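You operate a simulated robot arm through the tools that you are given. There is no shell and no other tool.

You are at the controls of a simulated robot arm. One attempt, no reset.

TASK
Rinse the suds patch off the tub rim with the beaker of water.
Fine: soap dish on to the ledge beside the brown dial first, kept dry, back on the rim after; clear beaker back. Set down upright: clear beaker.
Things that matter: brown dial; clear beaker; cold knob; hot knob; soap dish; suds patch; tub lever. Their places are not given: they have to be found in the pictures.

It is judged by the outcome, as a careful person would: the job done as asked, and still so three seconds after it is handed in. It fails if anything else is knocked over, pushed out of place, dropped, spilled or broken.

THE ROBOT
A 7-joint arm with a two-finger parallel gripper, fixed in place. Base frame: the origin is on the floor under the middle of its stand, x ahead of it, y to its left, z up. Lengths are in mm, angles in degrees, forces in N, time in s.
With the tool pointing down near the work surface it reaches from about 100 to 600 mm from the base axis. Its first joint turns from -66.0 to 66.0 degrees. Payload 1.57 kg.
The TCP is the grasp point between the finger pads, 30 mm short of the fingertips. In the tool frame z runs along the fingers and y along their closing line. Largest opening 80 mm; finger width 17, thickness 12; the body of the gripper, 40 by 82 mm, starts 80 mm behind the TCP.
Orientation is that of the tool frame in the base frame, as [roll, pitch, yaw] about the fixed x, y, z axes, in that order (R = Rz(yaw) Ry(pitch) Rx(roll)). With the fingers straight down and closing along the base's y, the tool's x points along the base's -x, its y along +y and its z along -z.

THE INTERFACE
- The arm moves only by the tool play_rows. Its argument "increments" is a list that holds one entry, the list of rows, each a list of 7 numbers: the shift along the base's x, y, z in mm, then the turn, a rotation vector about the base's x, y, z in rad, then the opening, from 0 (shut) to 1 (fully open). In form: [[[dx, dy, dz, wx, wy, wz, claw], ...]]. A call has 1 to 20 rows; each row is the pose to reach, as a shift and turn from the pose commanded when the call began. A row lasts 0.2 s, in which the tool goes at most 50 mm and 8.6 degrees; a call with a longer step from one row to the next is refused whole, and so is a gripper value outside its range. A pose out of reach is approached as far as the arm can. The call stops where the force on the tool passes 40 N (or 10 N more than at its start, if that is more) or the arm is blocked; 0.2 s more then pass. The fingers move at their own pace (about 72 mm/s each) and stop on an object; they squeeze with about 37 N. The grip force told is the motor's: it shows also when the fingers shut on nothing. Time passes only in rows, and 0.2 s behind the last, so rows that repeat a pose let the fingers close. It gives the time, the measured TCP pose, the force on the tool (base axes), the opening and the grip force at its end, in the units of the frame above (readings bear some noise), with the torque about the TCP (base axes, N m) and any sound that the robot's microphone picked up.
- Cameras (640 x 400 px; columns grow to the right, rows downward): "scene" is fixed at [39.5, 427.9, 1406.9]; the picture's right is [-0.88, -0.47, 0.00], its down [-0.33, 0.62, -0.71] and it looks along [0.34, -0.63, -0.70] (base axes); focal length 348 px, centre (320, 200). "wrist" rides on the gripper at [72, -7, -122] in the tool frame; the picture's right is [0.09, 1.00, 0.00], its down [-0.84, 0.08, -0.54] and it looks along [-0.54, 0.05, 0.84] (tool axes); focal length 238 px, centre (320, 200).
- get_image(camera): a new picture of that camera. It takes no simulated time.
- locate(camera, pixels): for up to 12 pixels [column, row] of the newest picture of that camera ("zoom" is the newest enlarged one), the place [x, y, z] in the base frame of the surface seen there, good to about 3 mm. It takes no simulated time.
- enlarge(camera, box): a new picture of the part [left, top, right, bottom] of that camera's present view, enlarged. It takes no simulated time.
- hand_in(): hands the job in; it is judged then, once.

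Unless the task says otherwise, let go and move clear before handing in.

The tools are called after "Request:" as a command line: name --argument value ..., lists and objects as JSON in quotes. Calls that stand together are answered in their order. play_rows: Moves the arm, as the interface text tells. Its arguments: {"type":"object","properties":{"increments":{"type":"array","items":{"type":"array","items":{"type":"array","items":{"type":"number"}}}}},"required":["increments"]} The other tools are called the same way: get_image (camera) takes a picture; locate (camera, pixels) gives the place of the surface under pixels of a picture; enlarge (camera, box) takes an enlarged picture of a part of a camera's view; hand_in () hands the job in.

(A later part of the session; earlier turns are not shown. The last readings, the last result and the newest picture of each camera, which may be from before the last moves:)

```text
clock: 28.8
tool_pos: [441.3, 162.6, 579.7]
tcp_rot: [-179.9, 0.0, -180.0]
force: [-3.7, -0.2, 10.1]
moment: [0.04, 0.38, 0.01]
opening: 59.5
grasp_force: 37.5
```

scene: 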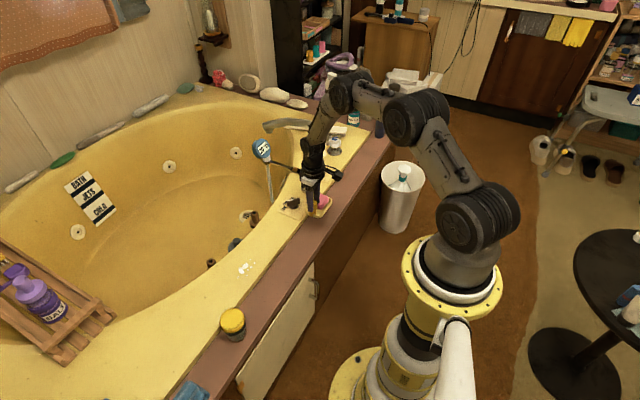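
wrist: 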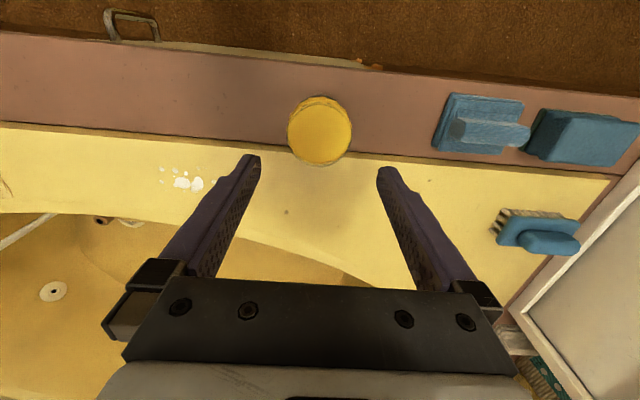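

Contact at +10 N. I'll ease off half a millimetre, open, and retreat up to a clear height.

Request:
play_rows --increments '[[[0, 0, 0.5, 0, 0, 0, 0.6], [0, 0, 0.7, 0, 0, 0, 0.75], [0, 0, 0.7, 0, 0, 0, 0.9], [0, 0, 0.7, 0, 0, 0, 1], [0, 0, 0.7, 0, 0, 0, 1], [0, 0, 30, 0, 0, 0, 1], [0, 0, 75, 0, 0, 0, 1], [-20, -20, 115, 0, 0, 0, 1], [-50, -30, 145, 0, 0, 0, 1], [-80, -40, 170, 0, 0, 0, 1], [-80, -40, 170, 0, 0, 0, 1]]]'

Request:
get_image --camera "wrist"

Request:
get_image --camera "scene"

```text
clock: 31.2
tool_pos: [359.3, 122.5, 750.9]
tcp_rot: [-180.0, -0.1, -179.9]
force: [-0.6, 0.6, -0.2]
moment: [0.01, 0.04, 0.0]
opening: 79.9
grasp_force: 0.0
```

```text
taken
```

wrist: 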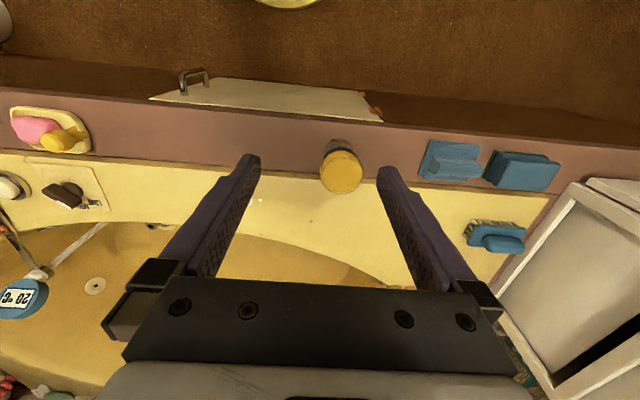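

```text
taken
```

scene: 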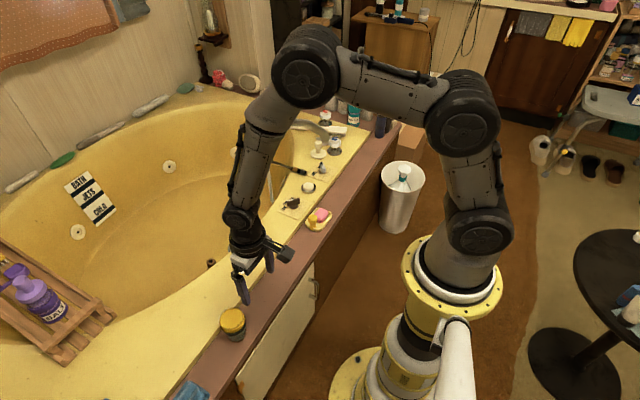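

The beaker stands upright where it was. Before testing a tilted tool in free space I'll measure the arm's joint positions.

Request:
locate --camera "scene" --pixels '[[478, 232], [462, 122], [305, 80], [240, 218], [455, 270], [245, 255], [233, 318], [370, 350]]'

```text
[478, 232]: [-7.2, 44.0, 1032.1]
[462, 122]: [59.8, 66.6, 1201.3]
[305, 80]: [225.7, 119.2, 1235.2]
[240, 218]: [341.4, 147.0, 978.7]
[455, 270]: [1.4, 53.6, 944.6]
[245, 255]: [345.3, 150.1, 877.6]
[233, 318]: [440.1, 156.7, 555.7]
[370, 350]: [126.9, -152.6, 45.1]
```

The shoulder is at z≈1030 and the wrist about 228 mm above the TCP, so a near-horizontal grip should be reachable. I'll test tilting the tool 45° in free space first.

Request:
play_rows --increments '[[[10, 0, 0, 0, -0.13, 0, 1], [25, 0, 0, 0, -0.26, 0, 1], [40, 0, 0, 0, -0.39, 0, 1], [55, 0, -5, 0, -0.52, 0, 1], [70, 0, -10, 0, -0.65, 0, 1], [85, 0, -15, 0, -0.785, 0, 1], [85, 0, -15, 0, -0.785, 0, 1]]]'

Request:
get_image --camera "scene"

Request:
get_image --camera "wrist"

```text
clock: 32.8
tool_pos: [444.8, 120.8, 733.9]
tcp_rot: [-180.0, 45.1, -180.0]
force: [-0.6, -0.3, 0.0]
moment: [-0.02, -0.01, -0.03]
opening: 79.8
grasp_force: 0.0
out of reach, approached as far as the arm can: row 4, 5
```

```text
taken
```

scene: 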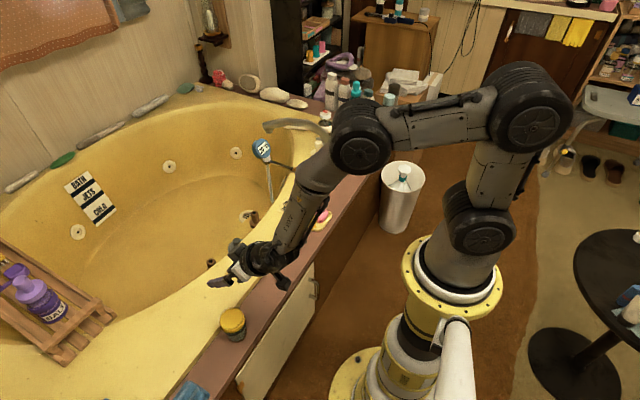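

```text
taken
```

wrist: 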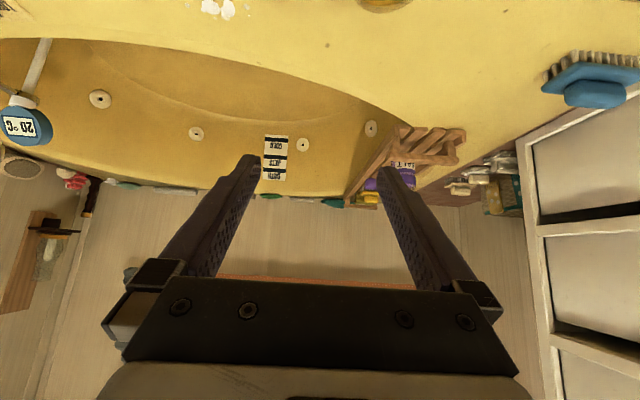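

The 45° tilt is reached. I'll continue toward horizontal, moving out and down somewhat in free space.

Request:
play_rows --increments '[[[5, 0, -10, 0, -0.13, 0, 1], [10, 0, -20, 0, -0.26, 0, 1], [15, 0, -30, 0, -0.39, 0, 1], [20, 0, -40, 0, -0.52, 0, 1], [25, 0, -45, 0, -0.65, 0, 1], [30, 0, -50, 0, -0.785, 0, 1], [30, 0, -50, 0, -0.785, 0, 1]]]'

Request:
get_image --camera "scene"

```text
clock: 34.4
tool_pos: [499.8, 144.3, 676.4]
tcp_rot: [-79.9, 89.0, -80.5]
force: [-0.1, 0.5, -0.9]
moment: [-0.03, -0.01, 0.01]
opening: 80.1
grasp_force: 0.1
out of reach, approached as far as the arm can: row 2, 3, 4, 5, 6, 7
```

```text
taken
```

scene: 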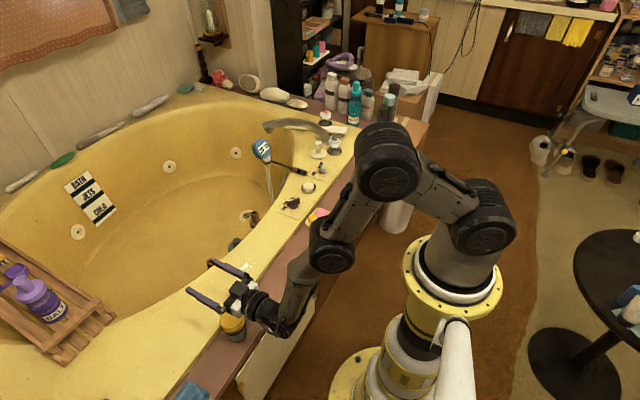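

The tool is nearly horizontal but the TCP went to (500,144,676) since the asked spot was too close in. I'll move to a slightly farther, lower spot to see if the pose becomes fully reachable.

Request:
play_rows --increments '[[[20, 10, -10, 0, 0, 0, 1], [40, 20, -20, 0, 0, 0, 1], [45, 28, -34, 0, 0, 0, 1], [45, 28, -34, 0, 0, 0, 1]]]'

Request:
get_image --camera "wrist"

```text
clock: 35.2
tool_pos: [549.9, 172.5, 657.4]
tcp_rot: [15.8, 88.4, 15.6]
force: [-0.5, 0.2, 8.1]
moment: [0.03, 0.99, -0.09]
opening: 79.9
grasp_force: 0.0
stopped in row 3: the force on the tool passed its limit at 59 N (the readings are from after the stop); the commanded pose is now the measured one
```

```text
taken
```

wrist: 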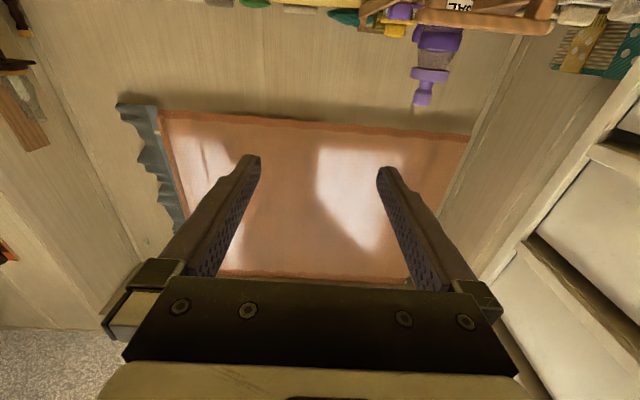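

The tool hit something with 59 N: the camera under the gripper is right above the beaker. I'll check the scene before moving.

Request:
get_image --camera "scene"

Request:
enlarge --camera "scene" --box '[170, 250, 300, 370]'

```text
taken
```

scene: 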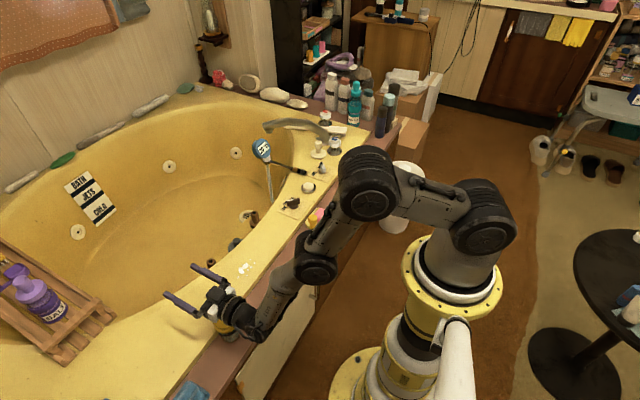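

```text
3.33 times, centred on (235, 310) of scene
```

zoom: 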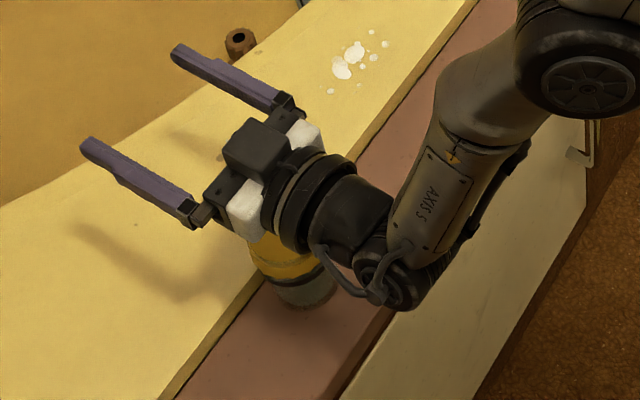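

The zoom shows the gripper above the beaker. I'll locate a few gripper points to understand what is touching what before retreating.

Request:
locate --camera "zoom" --pixels '[[255, 140], [245, 210], [300, 135], [275, 265], [305, 290], [320, 180], [350, 210], [385, 270], [100, 150], [190, 60], [270, 240], [330, 280]]'

```text
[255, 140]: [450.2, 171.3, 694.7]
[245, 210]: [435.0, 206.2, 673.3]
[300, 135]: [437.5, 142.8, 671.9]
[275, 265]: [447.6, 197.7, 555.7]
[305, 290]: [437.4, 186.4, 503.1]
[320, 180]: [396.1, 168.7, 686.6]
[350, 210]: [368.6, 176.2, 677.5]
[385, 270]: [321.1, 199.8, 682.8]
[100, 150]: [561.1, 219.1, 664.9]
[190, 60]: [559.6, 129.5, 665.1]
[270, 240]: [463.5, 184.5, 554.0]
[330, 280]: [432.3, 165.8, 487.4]
```

The camera mount beneath the gripper is pressing on the beaker's top. I'll retreat straight up slowly.

Request:
play_rows --increments '[[[0, 0, 5, 0, 0, 0, 1], [0, 0, 15, 0, 0, 0, 1], [0, 0, 30, 0, 0, 0, 1], [0, 0, 50, 0, 0, 0, 1]]]'

Request:
get_image --camera "scene"

Request:
enlarge --camera "scene" --box '[170, 250, 300, 370]'

```text
clock: 36.2
tool_pos: [548.2, 170.9, 704.4]
tcp_rot: [13.9, 88.8, 13.7]
force: [-0.3, 1.2, 0.9]
moment: [-0.01, -0.01, 0.02]
opening: 80.3
grasp_force: 0.0
```

```text
taken
```

scene: 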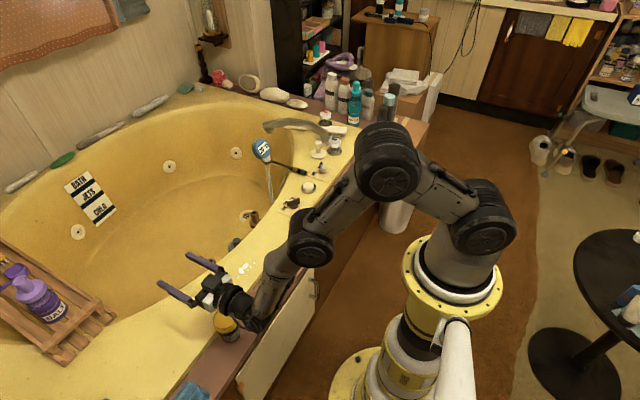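

```text
3.33 times, centred on (235, 310) of scene
```

zoom: 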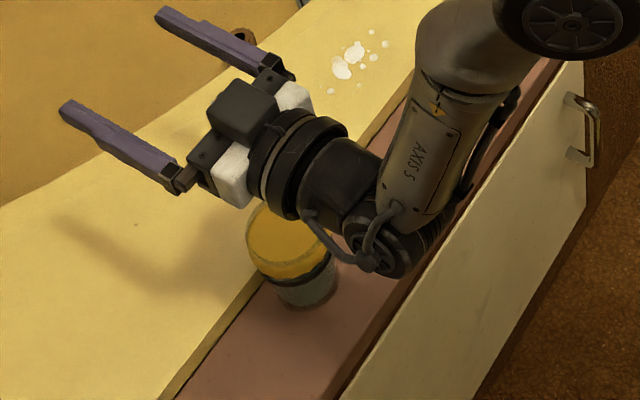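

The beaker is still upright. I'll measure whether it has shifted and look for any spilled water.

Request:
enlarge --camera "scene" --box '[200, 290, 265, 350]'

Request:
locate --camera "scene" --pixels '[[225, 318], [222, 322], [230, 322], [235, 330], [228, 342], [222, 335], [238, 340], [220, 345], [232, 336]]'

```text
6.67 times, centred on (232, 320) of scene
```

zoom: 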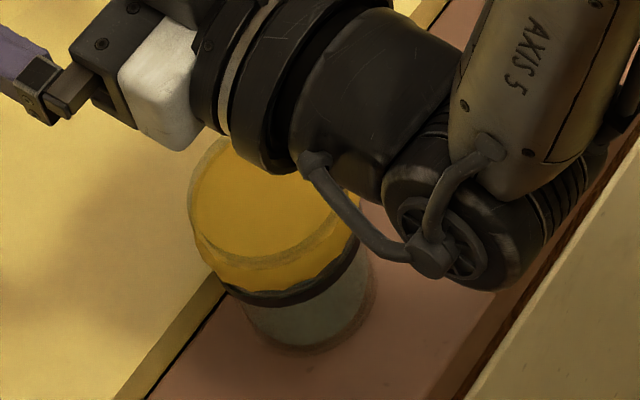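

```text
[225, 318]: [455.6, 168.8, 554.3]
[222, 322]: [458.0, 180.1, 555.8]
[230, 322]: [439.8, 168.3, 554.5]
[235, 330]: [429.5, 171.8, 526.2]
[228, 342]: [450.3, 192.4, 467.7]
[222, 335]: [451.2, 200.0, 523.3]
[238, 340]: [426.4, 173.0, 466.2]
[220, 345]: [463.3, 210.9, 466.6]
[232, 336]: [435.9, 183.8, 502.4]
```

The beaker has slid roughly 15–20 mm toward +x/+y but stands upright with no visible spill; I noted its original spot (440.5,162) for the return. Next, away from the beaker, I'll test at the pouring place whether the wrist can roll enough with the tool horizontal.

Request:
play_rows --increments '[[[0, -30, 0, 0, 0.02, 0, 1], [0, -70, 0, 0, 0.02, 0, 1], [0, -110, -10, 0, 0.02, 0, 1], [0, -125, -25, 0, 0.02, 0, 1], [0, -125, -25, 0, 0.02, 0, 1]]]'

Request:
play_rows --increments '[[[0, 0, 0, 0.14, 0, 0, 1], [0, 0, 0, 0.28, 0, 0, 1], [0, 0, 0, 0.42, 0, 0, 1], [0, 0, 0, 0.56, 0, 0, 1], [0, 0, 0, 0.7, 0, 0, 1], [0, 0, 0, 0.84, 0, 0, 1], [0, 0, 0, 0.98, 0, 0, 1], [0, 0, 0, 1.12, 0, 0, 1], [0, 0, 0, 1.26, 0, 0, 1], [0, 0, 0, 1.4, 0, 0, 1], [0, 0, 0, 1.54, 0, 0, 1], [0, 0, 0, 1.68, 0, 0, 1], [0, 0, 0, 1.82, 0, 0, 1], [0, 0, 0, 1.96, 0, 0, 1], [0, 0, 0, 1.96, 0, 0, 1]]]'

Request:
get_image --camera "scene"

Request:
get_image --camera "wrist"

```text
clock: 37.4
tool_pos: [561.1, 76.7, 675.5]
tcp_rot: [-91.4, 88.6, -92.7]
force: [0.3, -0.1, 0.5]
moment: [-0.01, 0.02, -0.02]
opening: 80.0
grasp_force: 0.2
out of reach, approached as far as the arm can: row 2, 3, 4, 5
```

```text
clock: 40.2
tool_pos: [500.2, 231.6, 599.0]
tcp_rot: [126.8, 2.0, 144.4]
force: [4.8, 0.5, 16.3]
moment: [-0.52, 0.0, 0.12]
opening: 66.4
grasp_force: 0.0
out of reach, approached as far as the arm can: row 1, 2, 3, 4, 5, 6, 7, 8, 9, 10, 11
stopped in row 14: the force on the tool passed its limit at 56 N (the readings are from after the stop); the commanded pose is now the measured one
```

```text
taken
```

scene: 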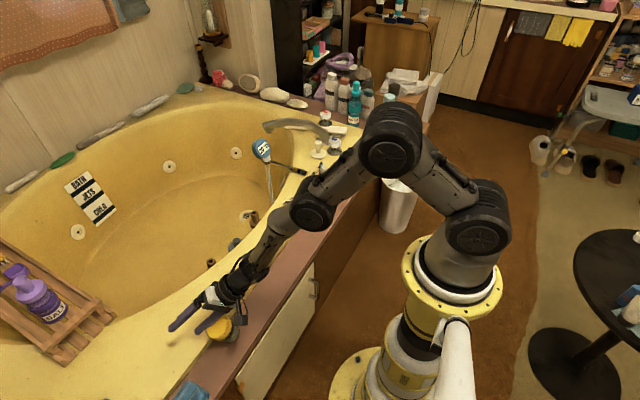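

```text
taken
```

wrist: 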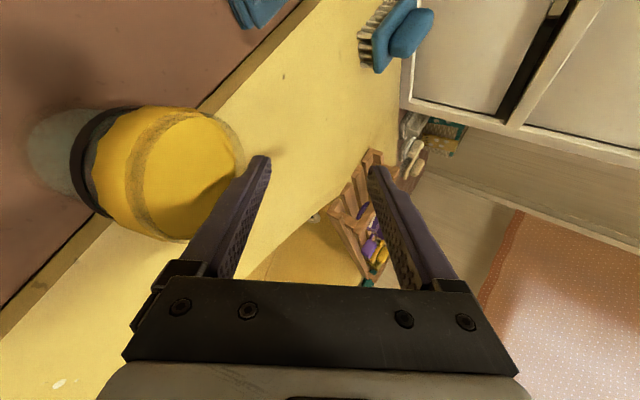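

The arm wandered because the horizontal pose was out of reach there, and a finger has touched the beaker. I'll inspect closely before moving.

Request:
enlarge --camera "scene" --box '[160, 260, 280, 360]'

Request:
enlarge --camera "wrist" --box '[0, 60, 320, 280]'

Request:
locate --camera "wrist" --pixels '[[200, 160], [225, 150], [190, 120], [150, 170], [190, 230], [130, 150], [85, 160], [60, 190], [45, 130], [260, 170], [380, 180], [60, 385]]'

```text
4.00 times, centred on (220, 310) of scene
```

zoom: 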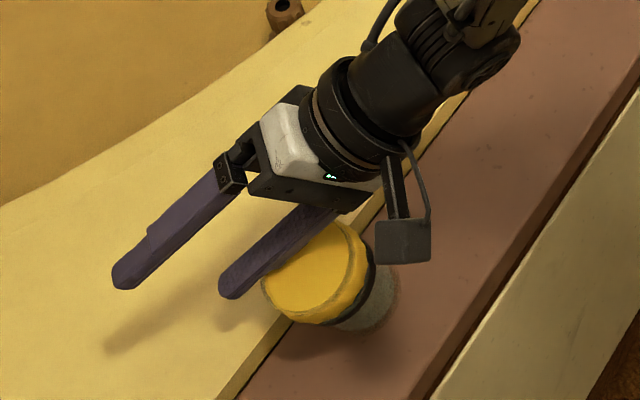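

```text
1.82 times, centred on (160, 170) of wrist
```

zoom: 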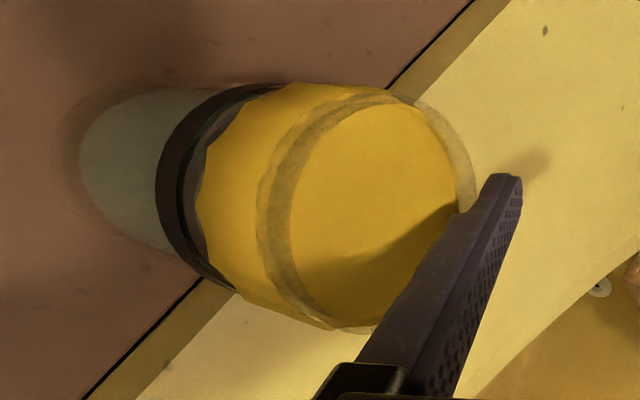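

```text
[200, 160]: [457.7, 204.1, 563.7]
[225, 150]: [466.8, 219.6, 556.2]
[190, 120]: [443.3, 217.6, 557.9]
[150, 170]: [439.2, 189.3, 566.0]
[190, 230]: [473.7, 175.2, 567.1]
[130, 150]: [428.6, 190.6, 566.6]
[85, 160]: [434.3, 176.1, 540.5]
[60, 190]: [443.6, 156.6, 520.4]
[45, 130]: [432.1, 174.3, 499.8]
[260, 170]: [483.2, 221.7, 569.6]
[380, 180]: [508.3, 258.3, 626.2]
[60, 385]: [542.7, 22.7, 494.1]
```

The finger is pressing down on the far edge of the beaker's top and has it tilted about 15–20°. I'll raise the tool very slowly straight up so it rocks back upright gently.

Request:
play_rows --increments '[[[0, 0, 1, 0, 0, 0, 0.83], [0, 0, 2, 0, 0, 0, 0.83], [0, 0, 3, 0, 0, 0, 0.83], [0, 0, 4, 0, 0, 0, 0.83], [0, 0, 5, 0, 0, 0, 0.83], [0, 0, 6, 0, 0, 0, 0.83], [0, 0, 7, 0, 0, 0, 0.83], [0, 0, 8, 0, 0, 0, 0.83]]]'

Request:
enlarge --camera "scene" --box '[160, 260, 280, 360]'

Request:
enlarge --camera "wrist" --box '[0, 60, 320, 280]'

```text
clock: 42.0
tool_pos: [493.0, 230.5, 598.4]
tcp_rot: [127.7, 1.3, 144.4]
force: [0.8, 0.6, 4.4]
moment: [-0.15, -0.01, 0.06]
opening: 63.4
grasp_force: 0.1
```

```text
4.00 times, centred on (220, 310) of scene
```

zoom: 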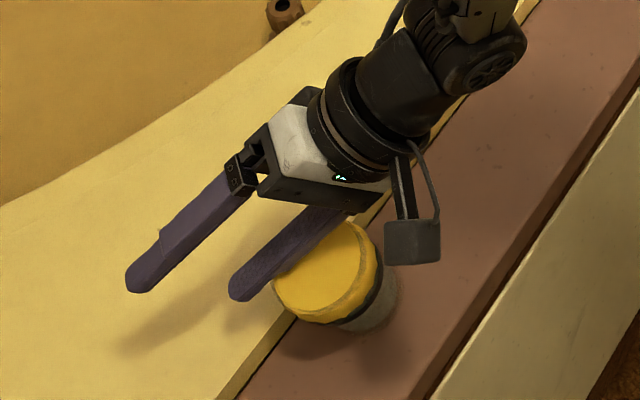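

```text
1.82 times, centred on (160, 170) of wrist
```

zoom: 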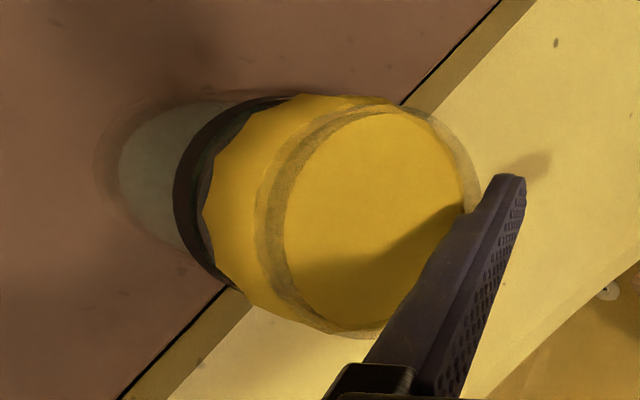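

Force has fallen to 4 N and the beaker is coming back toward upright. I'll keep raising slowly.

Request:
play_rows --increments '[[[0, 0, 1, 0, 0, 0, 0.83], [0, 0, 2, 0, 0, 0, 0.83], [0, 0, 3, 0, 0, 0, 0.83], [0, 0, 4, 0, 0, 0, 0.83], [0, 0, 5, 0, 0, 0, 0.83], [0, 0, 6, 0, 0, 0, 0.83], [0, 0, 7, 0, 0, 0, 0.83], [0, 0, 8, 0, 0, 0, 0.83]]]'

Request:
enlarge --camera "scene" --box '[160, 260, 280, 360]'

Request:
enlarge --camera "wrist" --box '[0, 60, 320, 280]'

```text
clock: 43.9
tool_pos: [493.6, 230.6, 608.1]
tcp_rot: [127.6, 1.5, 144.3]
force: [-0.1, 0.3, -0.6]
moment: [0.03, -0.04, 0.02]
opening: 66.6
grasp_force: 0.0
```

```text
4.00 times, centred on (220, 310) of scene
```

zoom: 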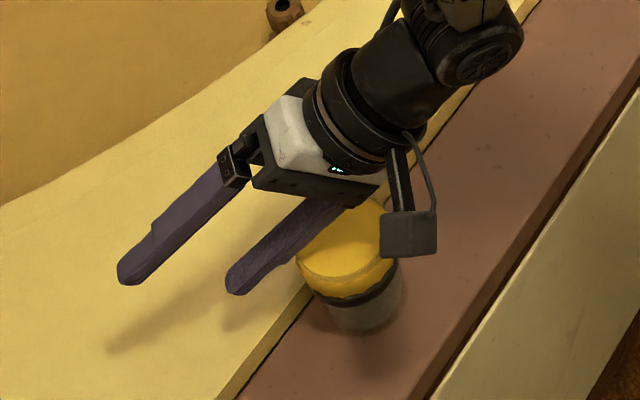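

```text
1.82 times, centred on (160, 170) of wrist
```

zoom: 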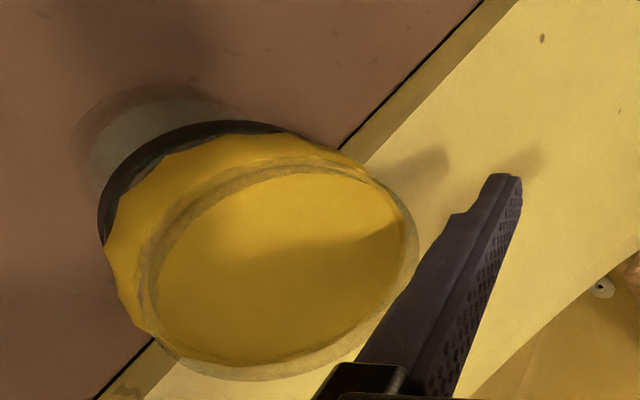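

The beaker is back upright and free of the finger. I'll raise the tool straight up well clear and then inspect.

Request:
play_rows --increments '[[[0, 0, 5, 0, 0, 0, 0.83], [0, 0, 15, 0, 0, 0, 0.83], [0, 0, 30, 0, 0, 0, 0.9], [0, 0, 50, 0, 0, 0, 1], [0, 0, 70, 0, 0, 0, 1], [0, 0, 90, 0, 0, 0, 1], [0, 0, 100, 0, 0, 0, 1]]]'

Request:
get_image --camera "scene"

Request:
get_image --camera "wrist"

Request:
enlarge --camera "scene" --box '[160, 270, 280, 370]'

```text
clock: 45.5
tool_pos: [493.0, 231.0, 708.4]
tcp_rot: [127.7, 1.5, 144.4]
force: [-1.0, 0.0, -1.2]
moment: [-0.01, 0.01, 0.01]
opening: 80.2
grasp_force: 0.0
```

```text
taken
```

scene: 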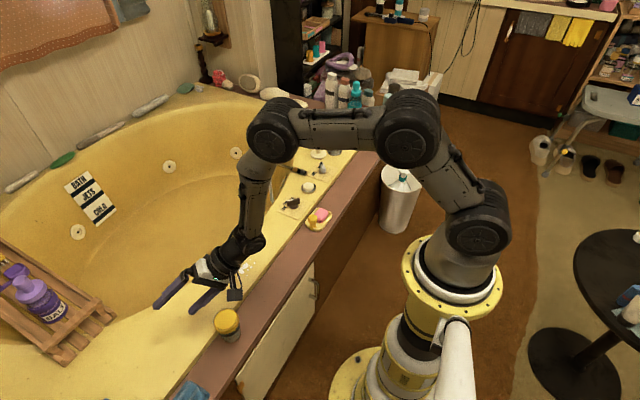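

```text
taken
```

wrist: 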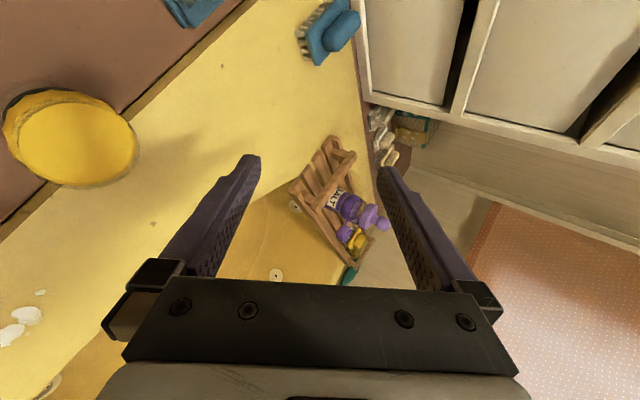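

```text
4.00 times, centred on (220, 320) of scene
```

zoom: 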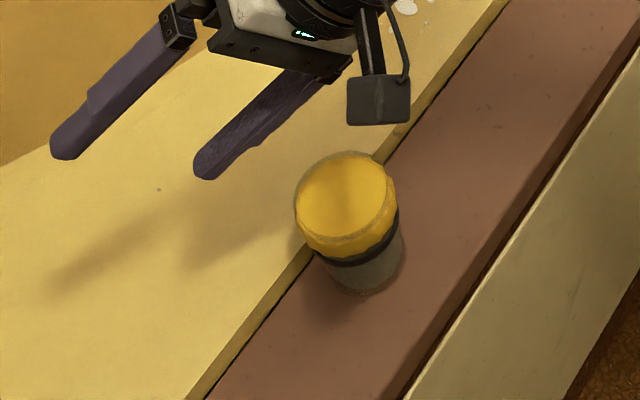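

The beaker is upright again with no visible wet patch. I'll return the tool to straight-down, high above everything, moving away from the beaker.

Request:
play_rows --increments '[[[-5, -10, 15, -0.11, 0.0354, 0.0721, 1], [-15, -25, 30, -0.22, 0.0708, 0.1443, 1], [-25, -45, 35, -0.331, 0.1061, 0.2164, 1], [-40, -65, 35, -0.441, 0.1415, 0.2885, 1], [-55, -85, 35, -0.551, 0.1769, 0.3606, 1], [-70, -105, 35, -0.6615, 0.2123, 0.4328, 1], [-85, -130, 35, -0.772, 0.2476, 0.5049, 1], [-95, -150, 35, -0.882, 0.283, 0.577, 1], [-95, -160, 35, -0.882, 0.283, 0.577, 1], [-95, -160, 35, -0.882, 0.283, 0.577, 1]]]'

Request:
get_image --camera "wrist"

Request:
get_image --camera "scene"

```text
clock: 47.6
tool_pos: [364.9, 59.7, 712.3]
tcp_rot: [-179.7, 4.4, -178.8]
force: [0.0, 0.6, 1.2]
moment: [-0.01, 0.01, -0.01]
opening: 79.9
grasp_force: 0.1
out of reach, approached as far as the arm can: row 8, 9, 10
```

```text
taken
```

wrist: 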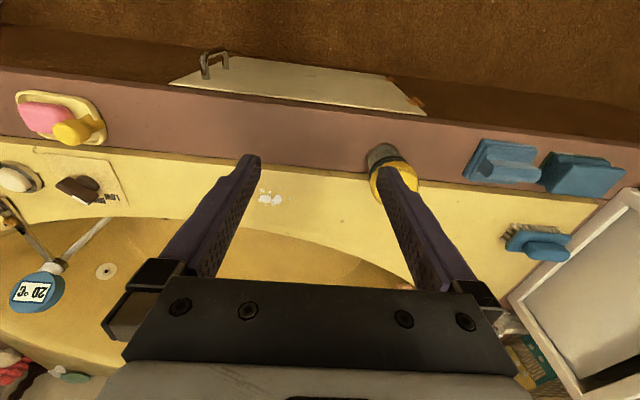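

```text
taken
```

scene: 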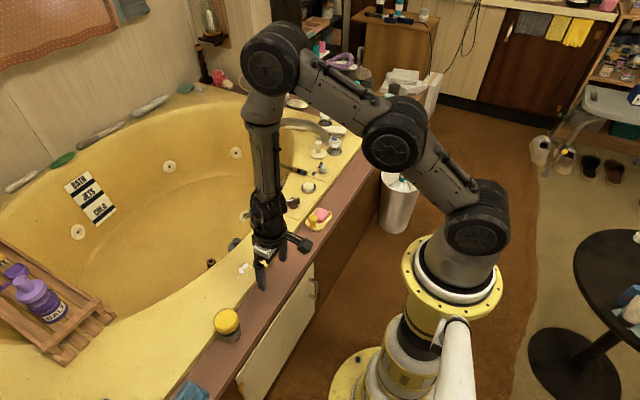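

The arm settled near tool-down at (365,60,712) but a bit short of the asked pose. I'll make a small downward move to see where it settles.

Request:
play_rows --increments '[[[0, 0, -10, 0, 0, 0, 1], [0, 0, -20, 0, 0, 0, 1], [0, 0, -20, 0, 0, 0, 1]]]'

```text
clock: 48.5
tool_pos: [355.8, 62.7, 697.4]
tcp_rot: [179.8, 1.0, -178.8]
force: [0.2, 0.2, -0.1]
moment: [-0.02, -0.01, 0.0]
opening: 80.0
grasp_force: 0.1
out of reach, approached as far as the arm can: row 1, 2
```

I'll hold still briefly to let it settle and read the pose.

Request:
play_rows --increments '[[[0, 0, 0, 0, 0, 0, 1], [0, 0, 0, 0, 0, 0, 1]]]'

```text
clock: 49.0
tool_pos: [356.9, 61.6, 697.6]
tcp_rot: [179.8, 1.1, -178.8]
force: [0.1, 0.2, 0.1]
moment: [-0.02, 0.01, -0.02]
opening: 79.7
grasp_force: 0.1
```

The arm is steady at (357,62,698). I'll now try the low horizontal approach in the free space over the ledge away from the beaker, one small stage at a time: first 22° of tilt.

Request:
play_rows --increments '[[[18, -1, -28, 0, -0.11, -0.02, 1], [35, -3, -53, 0, -0.24, -0.02, 1], [51, -5, -74, 0, -0.374, -0.02, 1], [51, -5, -74, 0, -0.374, -0.02, 1]]]'

```text
clock: 50.0
tool_pos: [467.3, 57.7, 654.1]
tcp_rot: [-178.1, 21.9, -179.1]
force: [-0.4, 0.1, 0.3]
moment: [0.02, -0.04, -0.02]
opening: 80.1
grasp_force: 0.0
out of reach, approached as far as the arm can: row 1, 2, 3, 4
```

It stopped short at (467,58,654) with 22° tilt. I'll see if it can pull back and lower from here.

Request:
play_rows --increments '[[[-10, 0, -5, 0, 0, 0, 1], [-20, 0, -15, 0, 0, 0, 1], [-30, 0, -20, 0, 0, 0, 1], [-30, 0, -20, 0, 0, 0, 1], [-30, 0, -20, 0, 0, 0, 1]]]'

Request:
get_image --camera "scene"

```text
clock: 51.2
tool_pos: [460.6, 52.5, 641.8]
tcp_rot: [-177.4, 21.5, -179.0]
force: [0.6, -0.1, 0.4]
moment: [-0.01, 0.0, -0.01]
opening: 80.0
grasp_force: 0.1
out of reach, approached as far as the arm can: row 1, 2, 3, 4, 5
```

```text
taken
```

scene: 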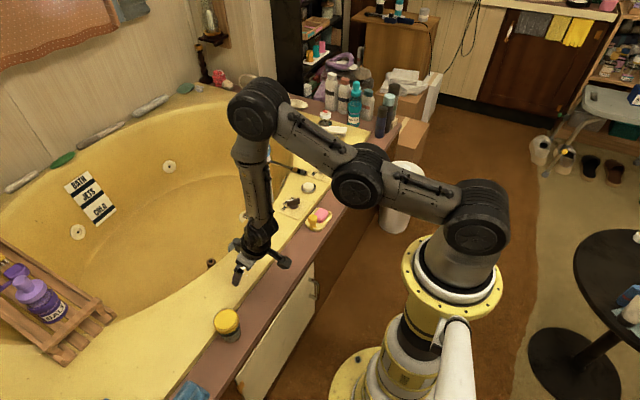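

The arm's elbow has folded into an awkward shape (elbow low at (358,175)). I'll straighten the tool and climb toward the initial high pose to recover a better arm shape.

Request:
play_rows --increments '[[[0, -10, 25, -0.01, 0.12, 0, 1], [0, -20, 50, -0.02, 0.24, 0, 1], [0, -35, 75, -0.035, 0.375, -0.017, 1], [0, -55, 105, -0.035, 0.375, -0.017, 1], [-10, -75, 135, -0.035, 0.375, -0.017, 1], [-20, -95, 165, -0.035, 0.375, -0.017, 1], [-30, -115, 190, -0.035, 0.375, -0.017, 1], [-40, -135, 205, -0.035, 0.375, -0.017, 1], [-40, -135, 205, -0.035, 0.375, -0.017, 1]]]'

Request:
get_image --camera "scene"

```text
clock: 53.2
tool_pos: [419.8, -83.3, 846.3]
tcp_rot: [-177.7, 0.8, 179.4]
force: [0.6, -0.5, 0.3]
moment: [-0.01, 0.0, 0.02]
opening: 80.1
grasp_force: 0.1
out of reach, approached as far as the arm can: row 2, 3, 4
```

```text
taken
```

scene: 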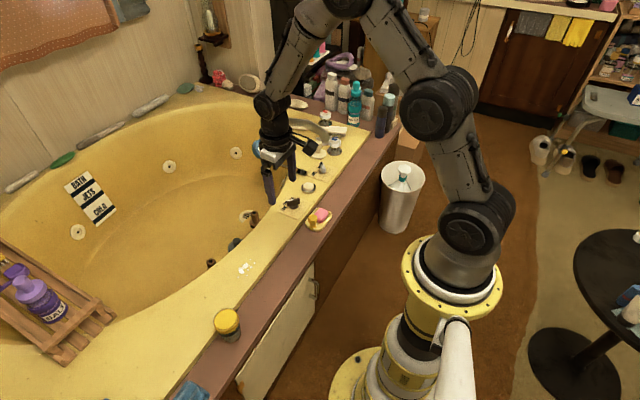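

The arm has its good shape back (elbow high). I'd like the camera on the far side so it stays above during an inward pour, so I'll test turning the wrist about vertical here, high in free air.

Request:
play_rows --increments '[[[0, 0, 0, -0.03, 0, 0.14, 1], [0, 0, 0, -0.04, 0, 0.28, 1], [0, 0, 0, -0.04, 0, 0.42, 1], [0, 0, 0, -0.04, 0, 0.56, 1], [0, 0, 0, -0.04, 0, 0.7, 1], [0, 0, 0, -0.04, 0, 0.84, 1], [0, 0, 0, -0.04, 0, 0.98, 1], [0, 0, 0, -0.04, 0, 1.12, 1], [0, 0, 0, -0.04, 0, 1.26, 1], [0, 0, 0, -0.04, 0, 1.4, 1], [0, 0, 0, -0.04, 0, 1.54, 1], [0, 0, 0, -0.04, 0, 1.54, 1]]]'

```text
clock: 55.9
tool_pos: [419.2, -84.0, 846.1]
tcp_rot: [-176.3, -0.5, -92.2]
force: [1.0, 0.2, 0.6]
moment: [-0.02, 0.0, 0.01]
opening: 80.1
grasp_force: 0.0
```

The 90° turn worked with no trouble. I'll continue another 90°.

Request:
play_rows --increments '[[[0, 0, 0, 0, 0.0645, 0, 1], [0, 0, 0, 0, 0.0645, 0, 1]]]'

Request:
play_rows --increments '[[[0, 0, 0, 0, 0, 0.14, 1], [0, 0, 0, 0, 0, 0.28, 1], [0, 0, 0, 0, 0, 0.42, 1], [0, 0, 0, 0, 0, 0.56, 1], [0, 0, 0, 0, 0, 0.7, 1], [0, 0, 0, 0, 0, 0.84, 1], [0, 0, 0, 0, 0, 0.98, 1], [0, 0, 0, 0, 0, 1.12, 1], [0, 0, 0, 0, 0, 1.26, 1], [0, 0, 0, 0, 0, 1.4, 1], [0, 0, 0, 0, 0, 1.5, 1], [0, 0, 0, 0, 0, 1.6, 1], [0, 0, 0, 0, 0, 1.6, 1]]]'

```text
clock: 56.5
tool_pos: [419.0, -81.9, 846.0]
tcp_rot: [180.0, -0.8, -92.1]
force: [0.9, 0.3, 0.4]
moment: [-0.01, 0.0, 0.0]
opening: 80.0
grasp_force: 0.0
```

```text
clock: 59.2
tool_pos: [393.7, -76.4, 828.7]
tcp_rot: [177.6, -0.9, -11.7]
force: [-0.1, -0.1, -0.1]
moment: [0.01, -0.02, -0.01]
opening: 79.9
grasp_force: 0.2
out of reach, approached as far as the arm can: row 10, 11, 12, 13
```

The wrist reaches about yaw -12° before its limit, so I'll use yaw ≈ -20°, which keeps the camera on the tub side with margin. I'll square up the tool there.

Request:
play_rows --increments '[[[0, 10, 0, 0.02, 0, -0.07, 1], [10, 20, 0, 0.044, 0.007, -0.145, 1], [20, 30, 0, 0.044, 0.007, -0.145, 1], [20, 30, 0, 0.044, 0.007, -0.145, 1]]]'

Request:
get_image --camera "scene"

Request:
get_image --camera "wrist"

```text
clock: 60.2
tool_pos: [415.6, -46.1, 829.1]
tcp_rot: [179.8, 0.2, -20.1]
force: [0.2, -0.6, 0.3]
moment: [0.01, 0.01, 0.0]
opening: 80.0
grasp_force: 0.0
```

```text
taken
```

scene: 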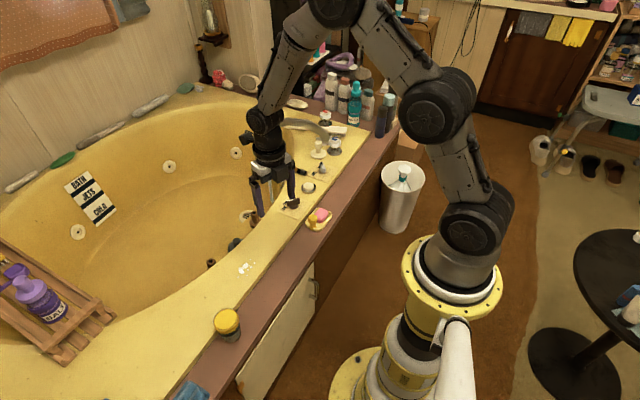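

```text
taken
```

wrist: 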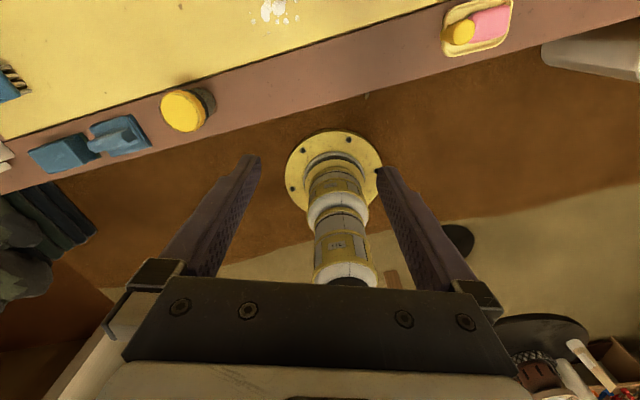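

The tool is squared at yaw -20° and everything is upright. I'll measure the beaker's present position and the suds.

Request:
enlarge --camera "scene" --box '[195, 295, 260, 350]'

Request:
locate --camera "zoom" --pixels '[[300, 120], [250, 170], [380, 170], [310, 60], [330, 230], [310, 150], [345, 330], [290, 320], [420, 300], [360, 300], [310, 260], [390, 260]]'

Request:
enlarge --camera "wrist" --box '[130, 70, 240, 150]'

Request:
locate --camera "wrist" --pixels '[[183, 112], [165, 112], [200, 115], [183, 95], [183, 128], [210, 97], [268, 10], [272, 22], [255, 20], [284, 5], [297, 18], [265, 2]]'

```text
7.27 times, centred on (228, 322) of scene
```

zoom: 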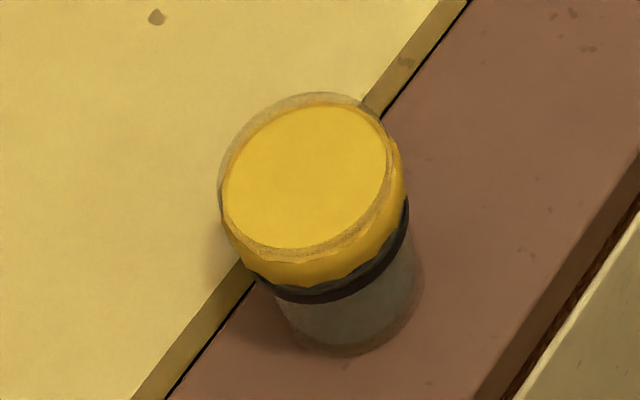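

```text
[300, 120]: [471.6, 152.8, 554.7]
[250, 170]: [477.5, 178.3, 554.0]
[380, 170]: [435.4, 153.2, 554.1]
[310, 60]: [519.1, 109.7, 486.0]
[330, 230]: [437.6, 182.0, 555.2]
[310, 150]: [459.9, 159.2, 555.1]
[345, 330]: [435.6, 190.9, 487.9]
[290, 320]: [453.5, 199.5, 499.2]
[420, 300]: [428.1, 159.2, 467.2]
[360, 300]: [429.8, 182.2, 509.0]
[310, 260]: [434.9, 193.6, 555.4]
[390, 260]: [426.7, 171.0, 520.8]
```

```text
5.00 times, centred on (185, 110) of wrist
```

zoom: 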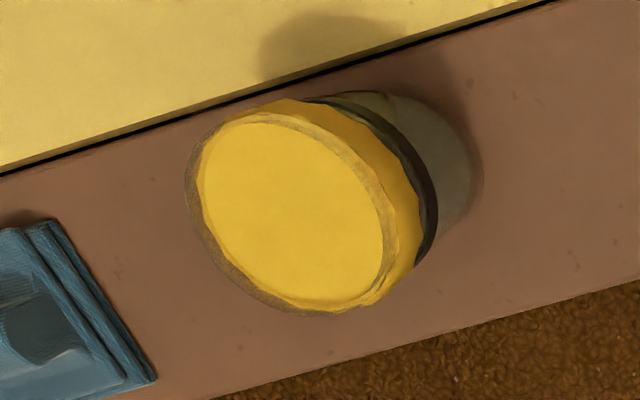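

```text
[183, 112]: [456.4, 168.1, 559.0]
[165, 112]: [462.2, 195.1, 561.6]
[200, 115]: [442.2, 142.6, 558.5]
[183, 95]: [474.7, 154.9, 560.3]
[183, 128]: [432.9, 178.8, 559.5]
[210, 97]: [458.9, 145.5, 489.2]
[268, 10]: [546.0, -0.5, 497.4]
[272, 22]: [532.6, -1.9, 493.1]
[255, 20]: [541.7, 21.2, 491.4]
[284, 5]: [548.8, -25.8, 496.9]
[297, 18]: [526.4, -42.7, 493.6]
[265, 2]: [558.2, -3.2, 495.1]
```

The beaker's top centre is now at about (455.5,167.5), z≈560, upright. I'll move above it at z≈660 with this wrist orientation.

Request:
play_rows --increments '[[[10, 45, -20, 0, 0, 0, 1], [20, 90, -50, 0, 0, 0, 1], [30, 135, -85, 0, 0, 0, 1], [38, 175, -120, 0, 0, 0, 1], [40, 205, -150, 0, 0, 0, 1], [40, 213.5, -169, 0, 0, 0, 1], [40, 213.5, -169, 0, 0, 0, 1]]]'

Request:
get_image --camera "wrist"

Request:
locate --camera "wrist" --pixels '[[320, 130], [300, 130], [340, 130], [320, 110], [320, 145], [150, 60]]'

Request:
enlarge --camera "wrist" --box '[220, 60, 420, 220]'

```text
refused: row 1 steps farther than a row can; nothing moved
```

```text
taken
```

wrist: 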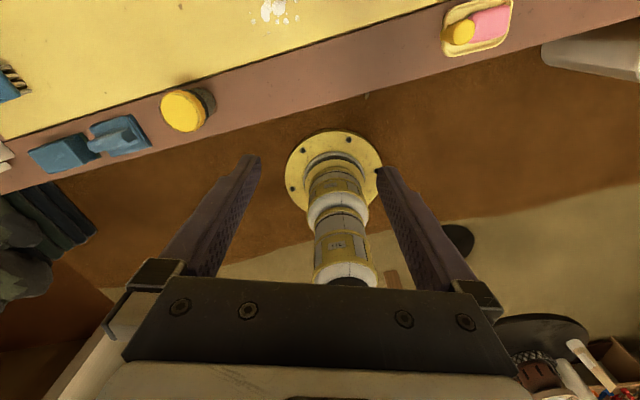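

```text
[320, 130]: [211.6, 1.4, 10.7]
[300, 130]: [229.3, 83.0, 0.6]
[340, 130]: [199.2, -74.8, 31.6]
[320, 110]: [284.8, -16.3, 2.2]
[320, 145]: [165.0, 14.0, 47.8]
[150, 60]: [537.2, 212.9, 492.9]
```

```text
2.50 times, centred on (320, 140) of wrist
```

zoom: 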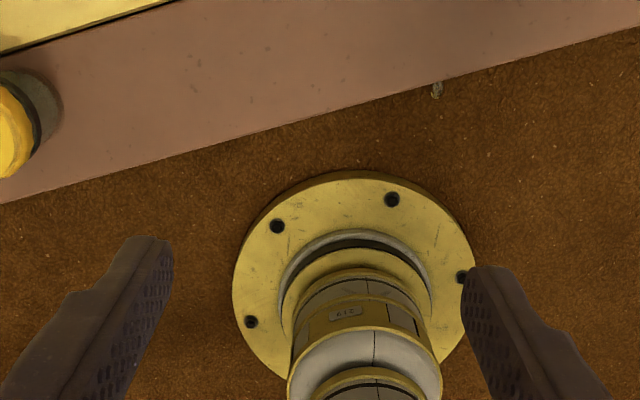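

That call was refused because a step was over 50 mm, so nothing moved. I'll use smaller steps.

Request:
play_rows --increments '[[[8, 35, -20, 0, 0, 0, 1], [15, 70, -45, 0, 0, 0, 1], [22, 105, -70, 0, 0, 0, 1], [30, 140, -95, 0, 0, 0, 1], [36, 170, -120, 0, 0, 0, 1], [40, 198, -145, 0, 0, 0, 1], [40, 213.5, -165, 0, 0, 0, 1], [40, 213.5, -169, 0, 0, 0, 1]]]'

Request:
get_image --camera "wrist"

Request:
enlarge --camera "wrist" --box '[220, 60, 420, 220]'

```text
clock: 62.0
tool_pos: [454.8, 167.6, 660.0]
tcp_rot: [179.8, 0.1, -20.1]
force: [-0.1, -0.5, 0.0]
moment: [-0.02, -0.01, -0.03]
opening: 80.0
grasp_force: 0.0
```

```text
taken
```

wrist: 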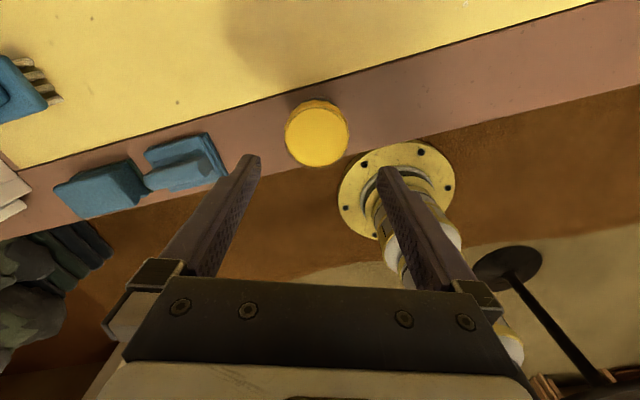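

```text
2.50 times, centred on (320, 140) of wrist
```

zoom: 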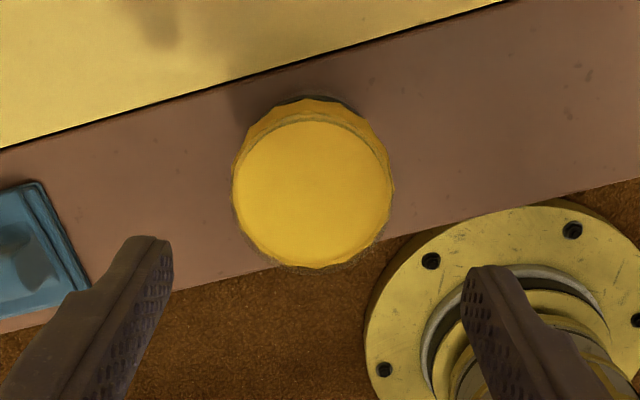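

The beaker's disc sits about 3 mm off the finger centre (zoom 313,190), so I'll correct to (457.5,170) and descend to z≈522 around the beaker, then close.

Request:
play_rows --increments '[[[2.5, 2.5, 0, 0, 0, 0, 1], [2.5, 2.5, -30, 0, 0, 0, 1], [2.5, 2.5, -60, 0, 0, 0, 1], [2.5, 2.5, -80, 0, 0, 0, 1], [2.5, 2.5, -100, 0, 0, 0, 1], [2.5, 2.5, -120, 0, 0, 0, 1], [2.5, 2.5, -138, 0, 0, 0, 1], [2.5, 2.5, -138, 0, 0, 0, 1]]]'

Request:
enlarge --camera "wrist" --box '[200, 90, 440, 260]'

Request:
enlarge --camera "scene" --box '[170, 260, 290, 360]'

```text
clock: 63.9
tool_pos: [458.1, 170.5, 522.4]
tcp_rot: [179.7, 0.1, -20.1]
force: [-0.6, 0.2, -0.2]
moment: [0.01, 0.03, 0.01]
opening: 80.1
grasp_force: 0.1
```

```text
2.35 times, centred on (320, 175) of wrist
```

zoom: 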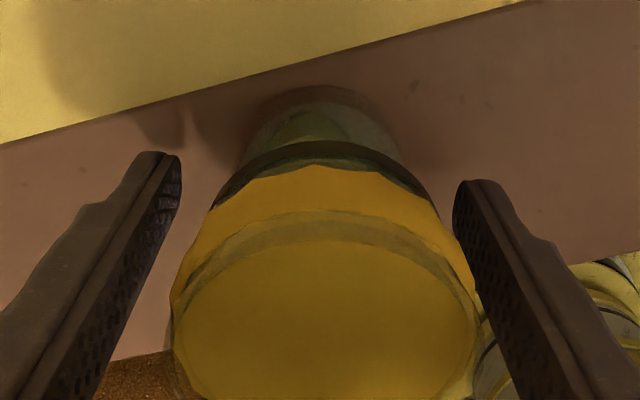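

```text
4.00 times, centred on (230, 310) of scene
```

zoom: 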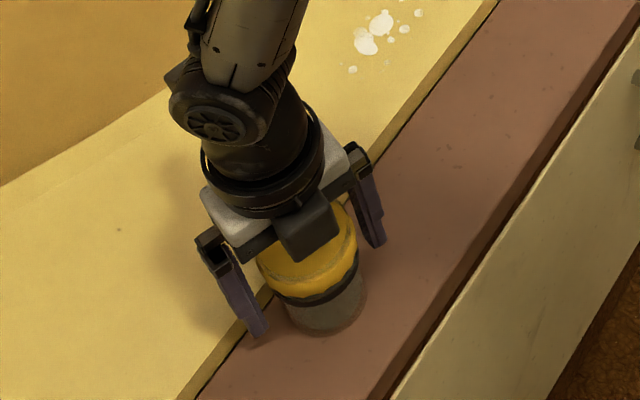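

The fingers straddle the beaker with clearance on both sides. I'll close on it gently.

Request:
play_rows --increments '[[[0, 0, 0, 0, 0, 0, 0.85], [0, 0, 0, 0, 0, 0, 0.7], [0, 0, 0, 0, 0, 0, 0.55], [0, 0, 0, 0, 0, 0, 0.45], [0, 0, 0, 0, 0, 0, 0.45], [0, 0, 0, 0, 0, 0, 0.45]]]'

Request:
enlarge --camera "wrist" --box '[200, 90, 440, 260]'

```text
clock: 65.2
tool_pos: [457.3, 171.2, 522.9]
tcp_rot: [179.8, 0.3, -20.2]
force: [-0.8, 0.7, 1.1]
moment: [0.04, -0.01, 0.01]
opening: 57.5
grasp_force: 37.1
```

```text
2.35 times, centred on (320, 175) of wrist
```

zoom: 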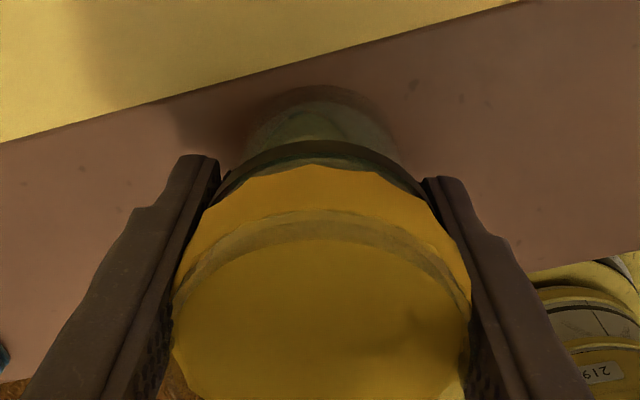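

Gripped at 57.5 mm with 37 N. I'll lift slowly, keeping it upright.

Request:
play_rows --increments '[[[0, 0, 3, 0, 0, 0, 0.45], [0, 0, 8, 0, 0, 0, 0.45], [0, 0, 16, 0, 0, 0, 0.45], [0, 0, 28, 0, 0, 0, 0.45], [0, 0, 42, 0, 0, 0, 0.45], [0, 0, 58, 0, 0, 0, 0.45], [0, 0, 74, 0, 0, 0, 0.45], [0, 0, 88, 0, 0, 0, 0.45], [0, 0, 98, 0, 0, 0, 0.45], [0, 0, 102, 0, 0, 0, 0.45], [0, 0, 102, 0, 0, 0, 0.45]]]'

Request:
get_image --camera "scene"

Request:
get_image --camera "wrist"

```text
clock: 67.7
tool_pos: [457.2, 170.0, 624.0]
tcp_rot: [179.8, 0.3, -20.1]
force: [0.1, 0.3, -1.4]
moment: [-0.01, 0.02, 0.0]
opening: 57.4
grasp_force: 37.4
```

```text
taken
```

scene: 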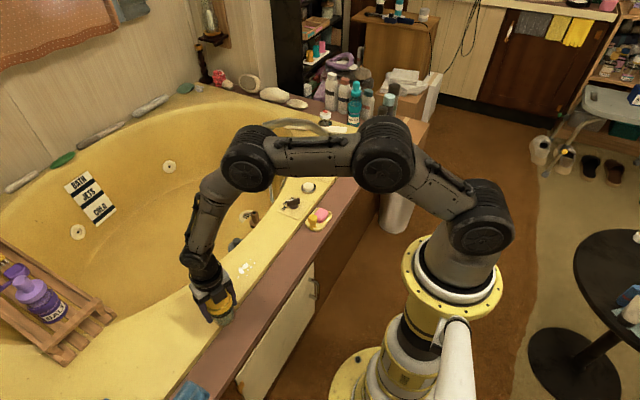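

```text
taken
```

wrist: 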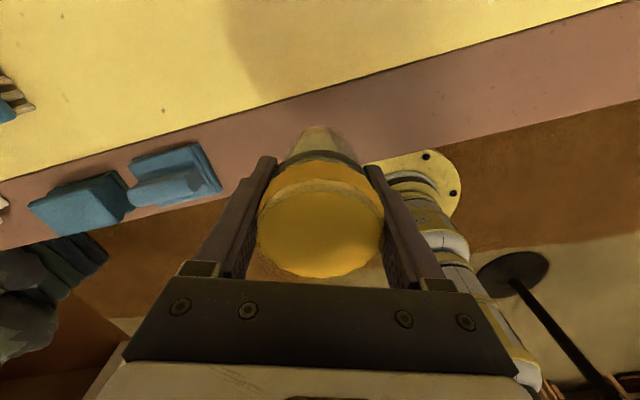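

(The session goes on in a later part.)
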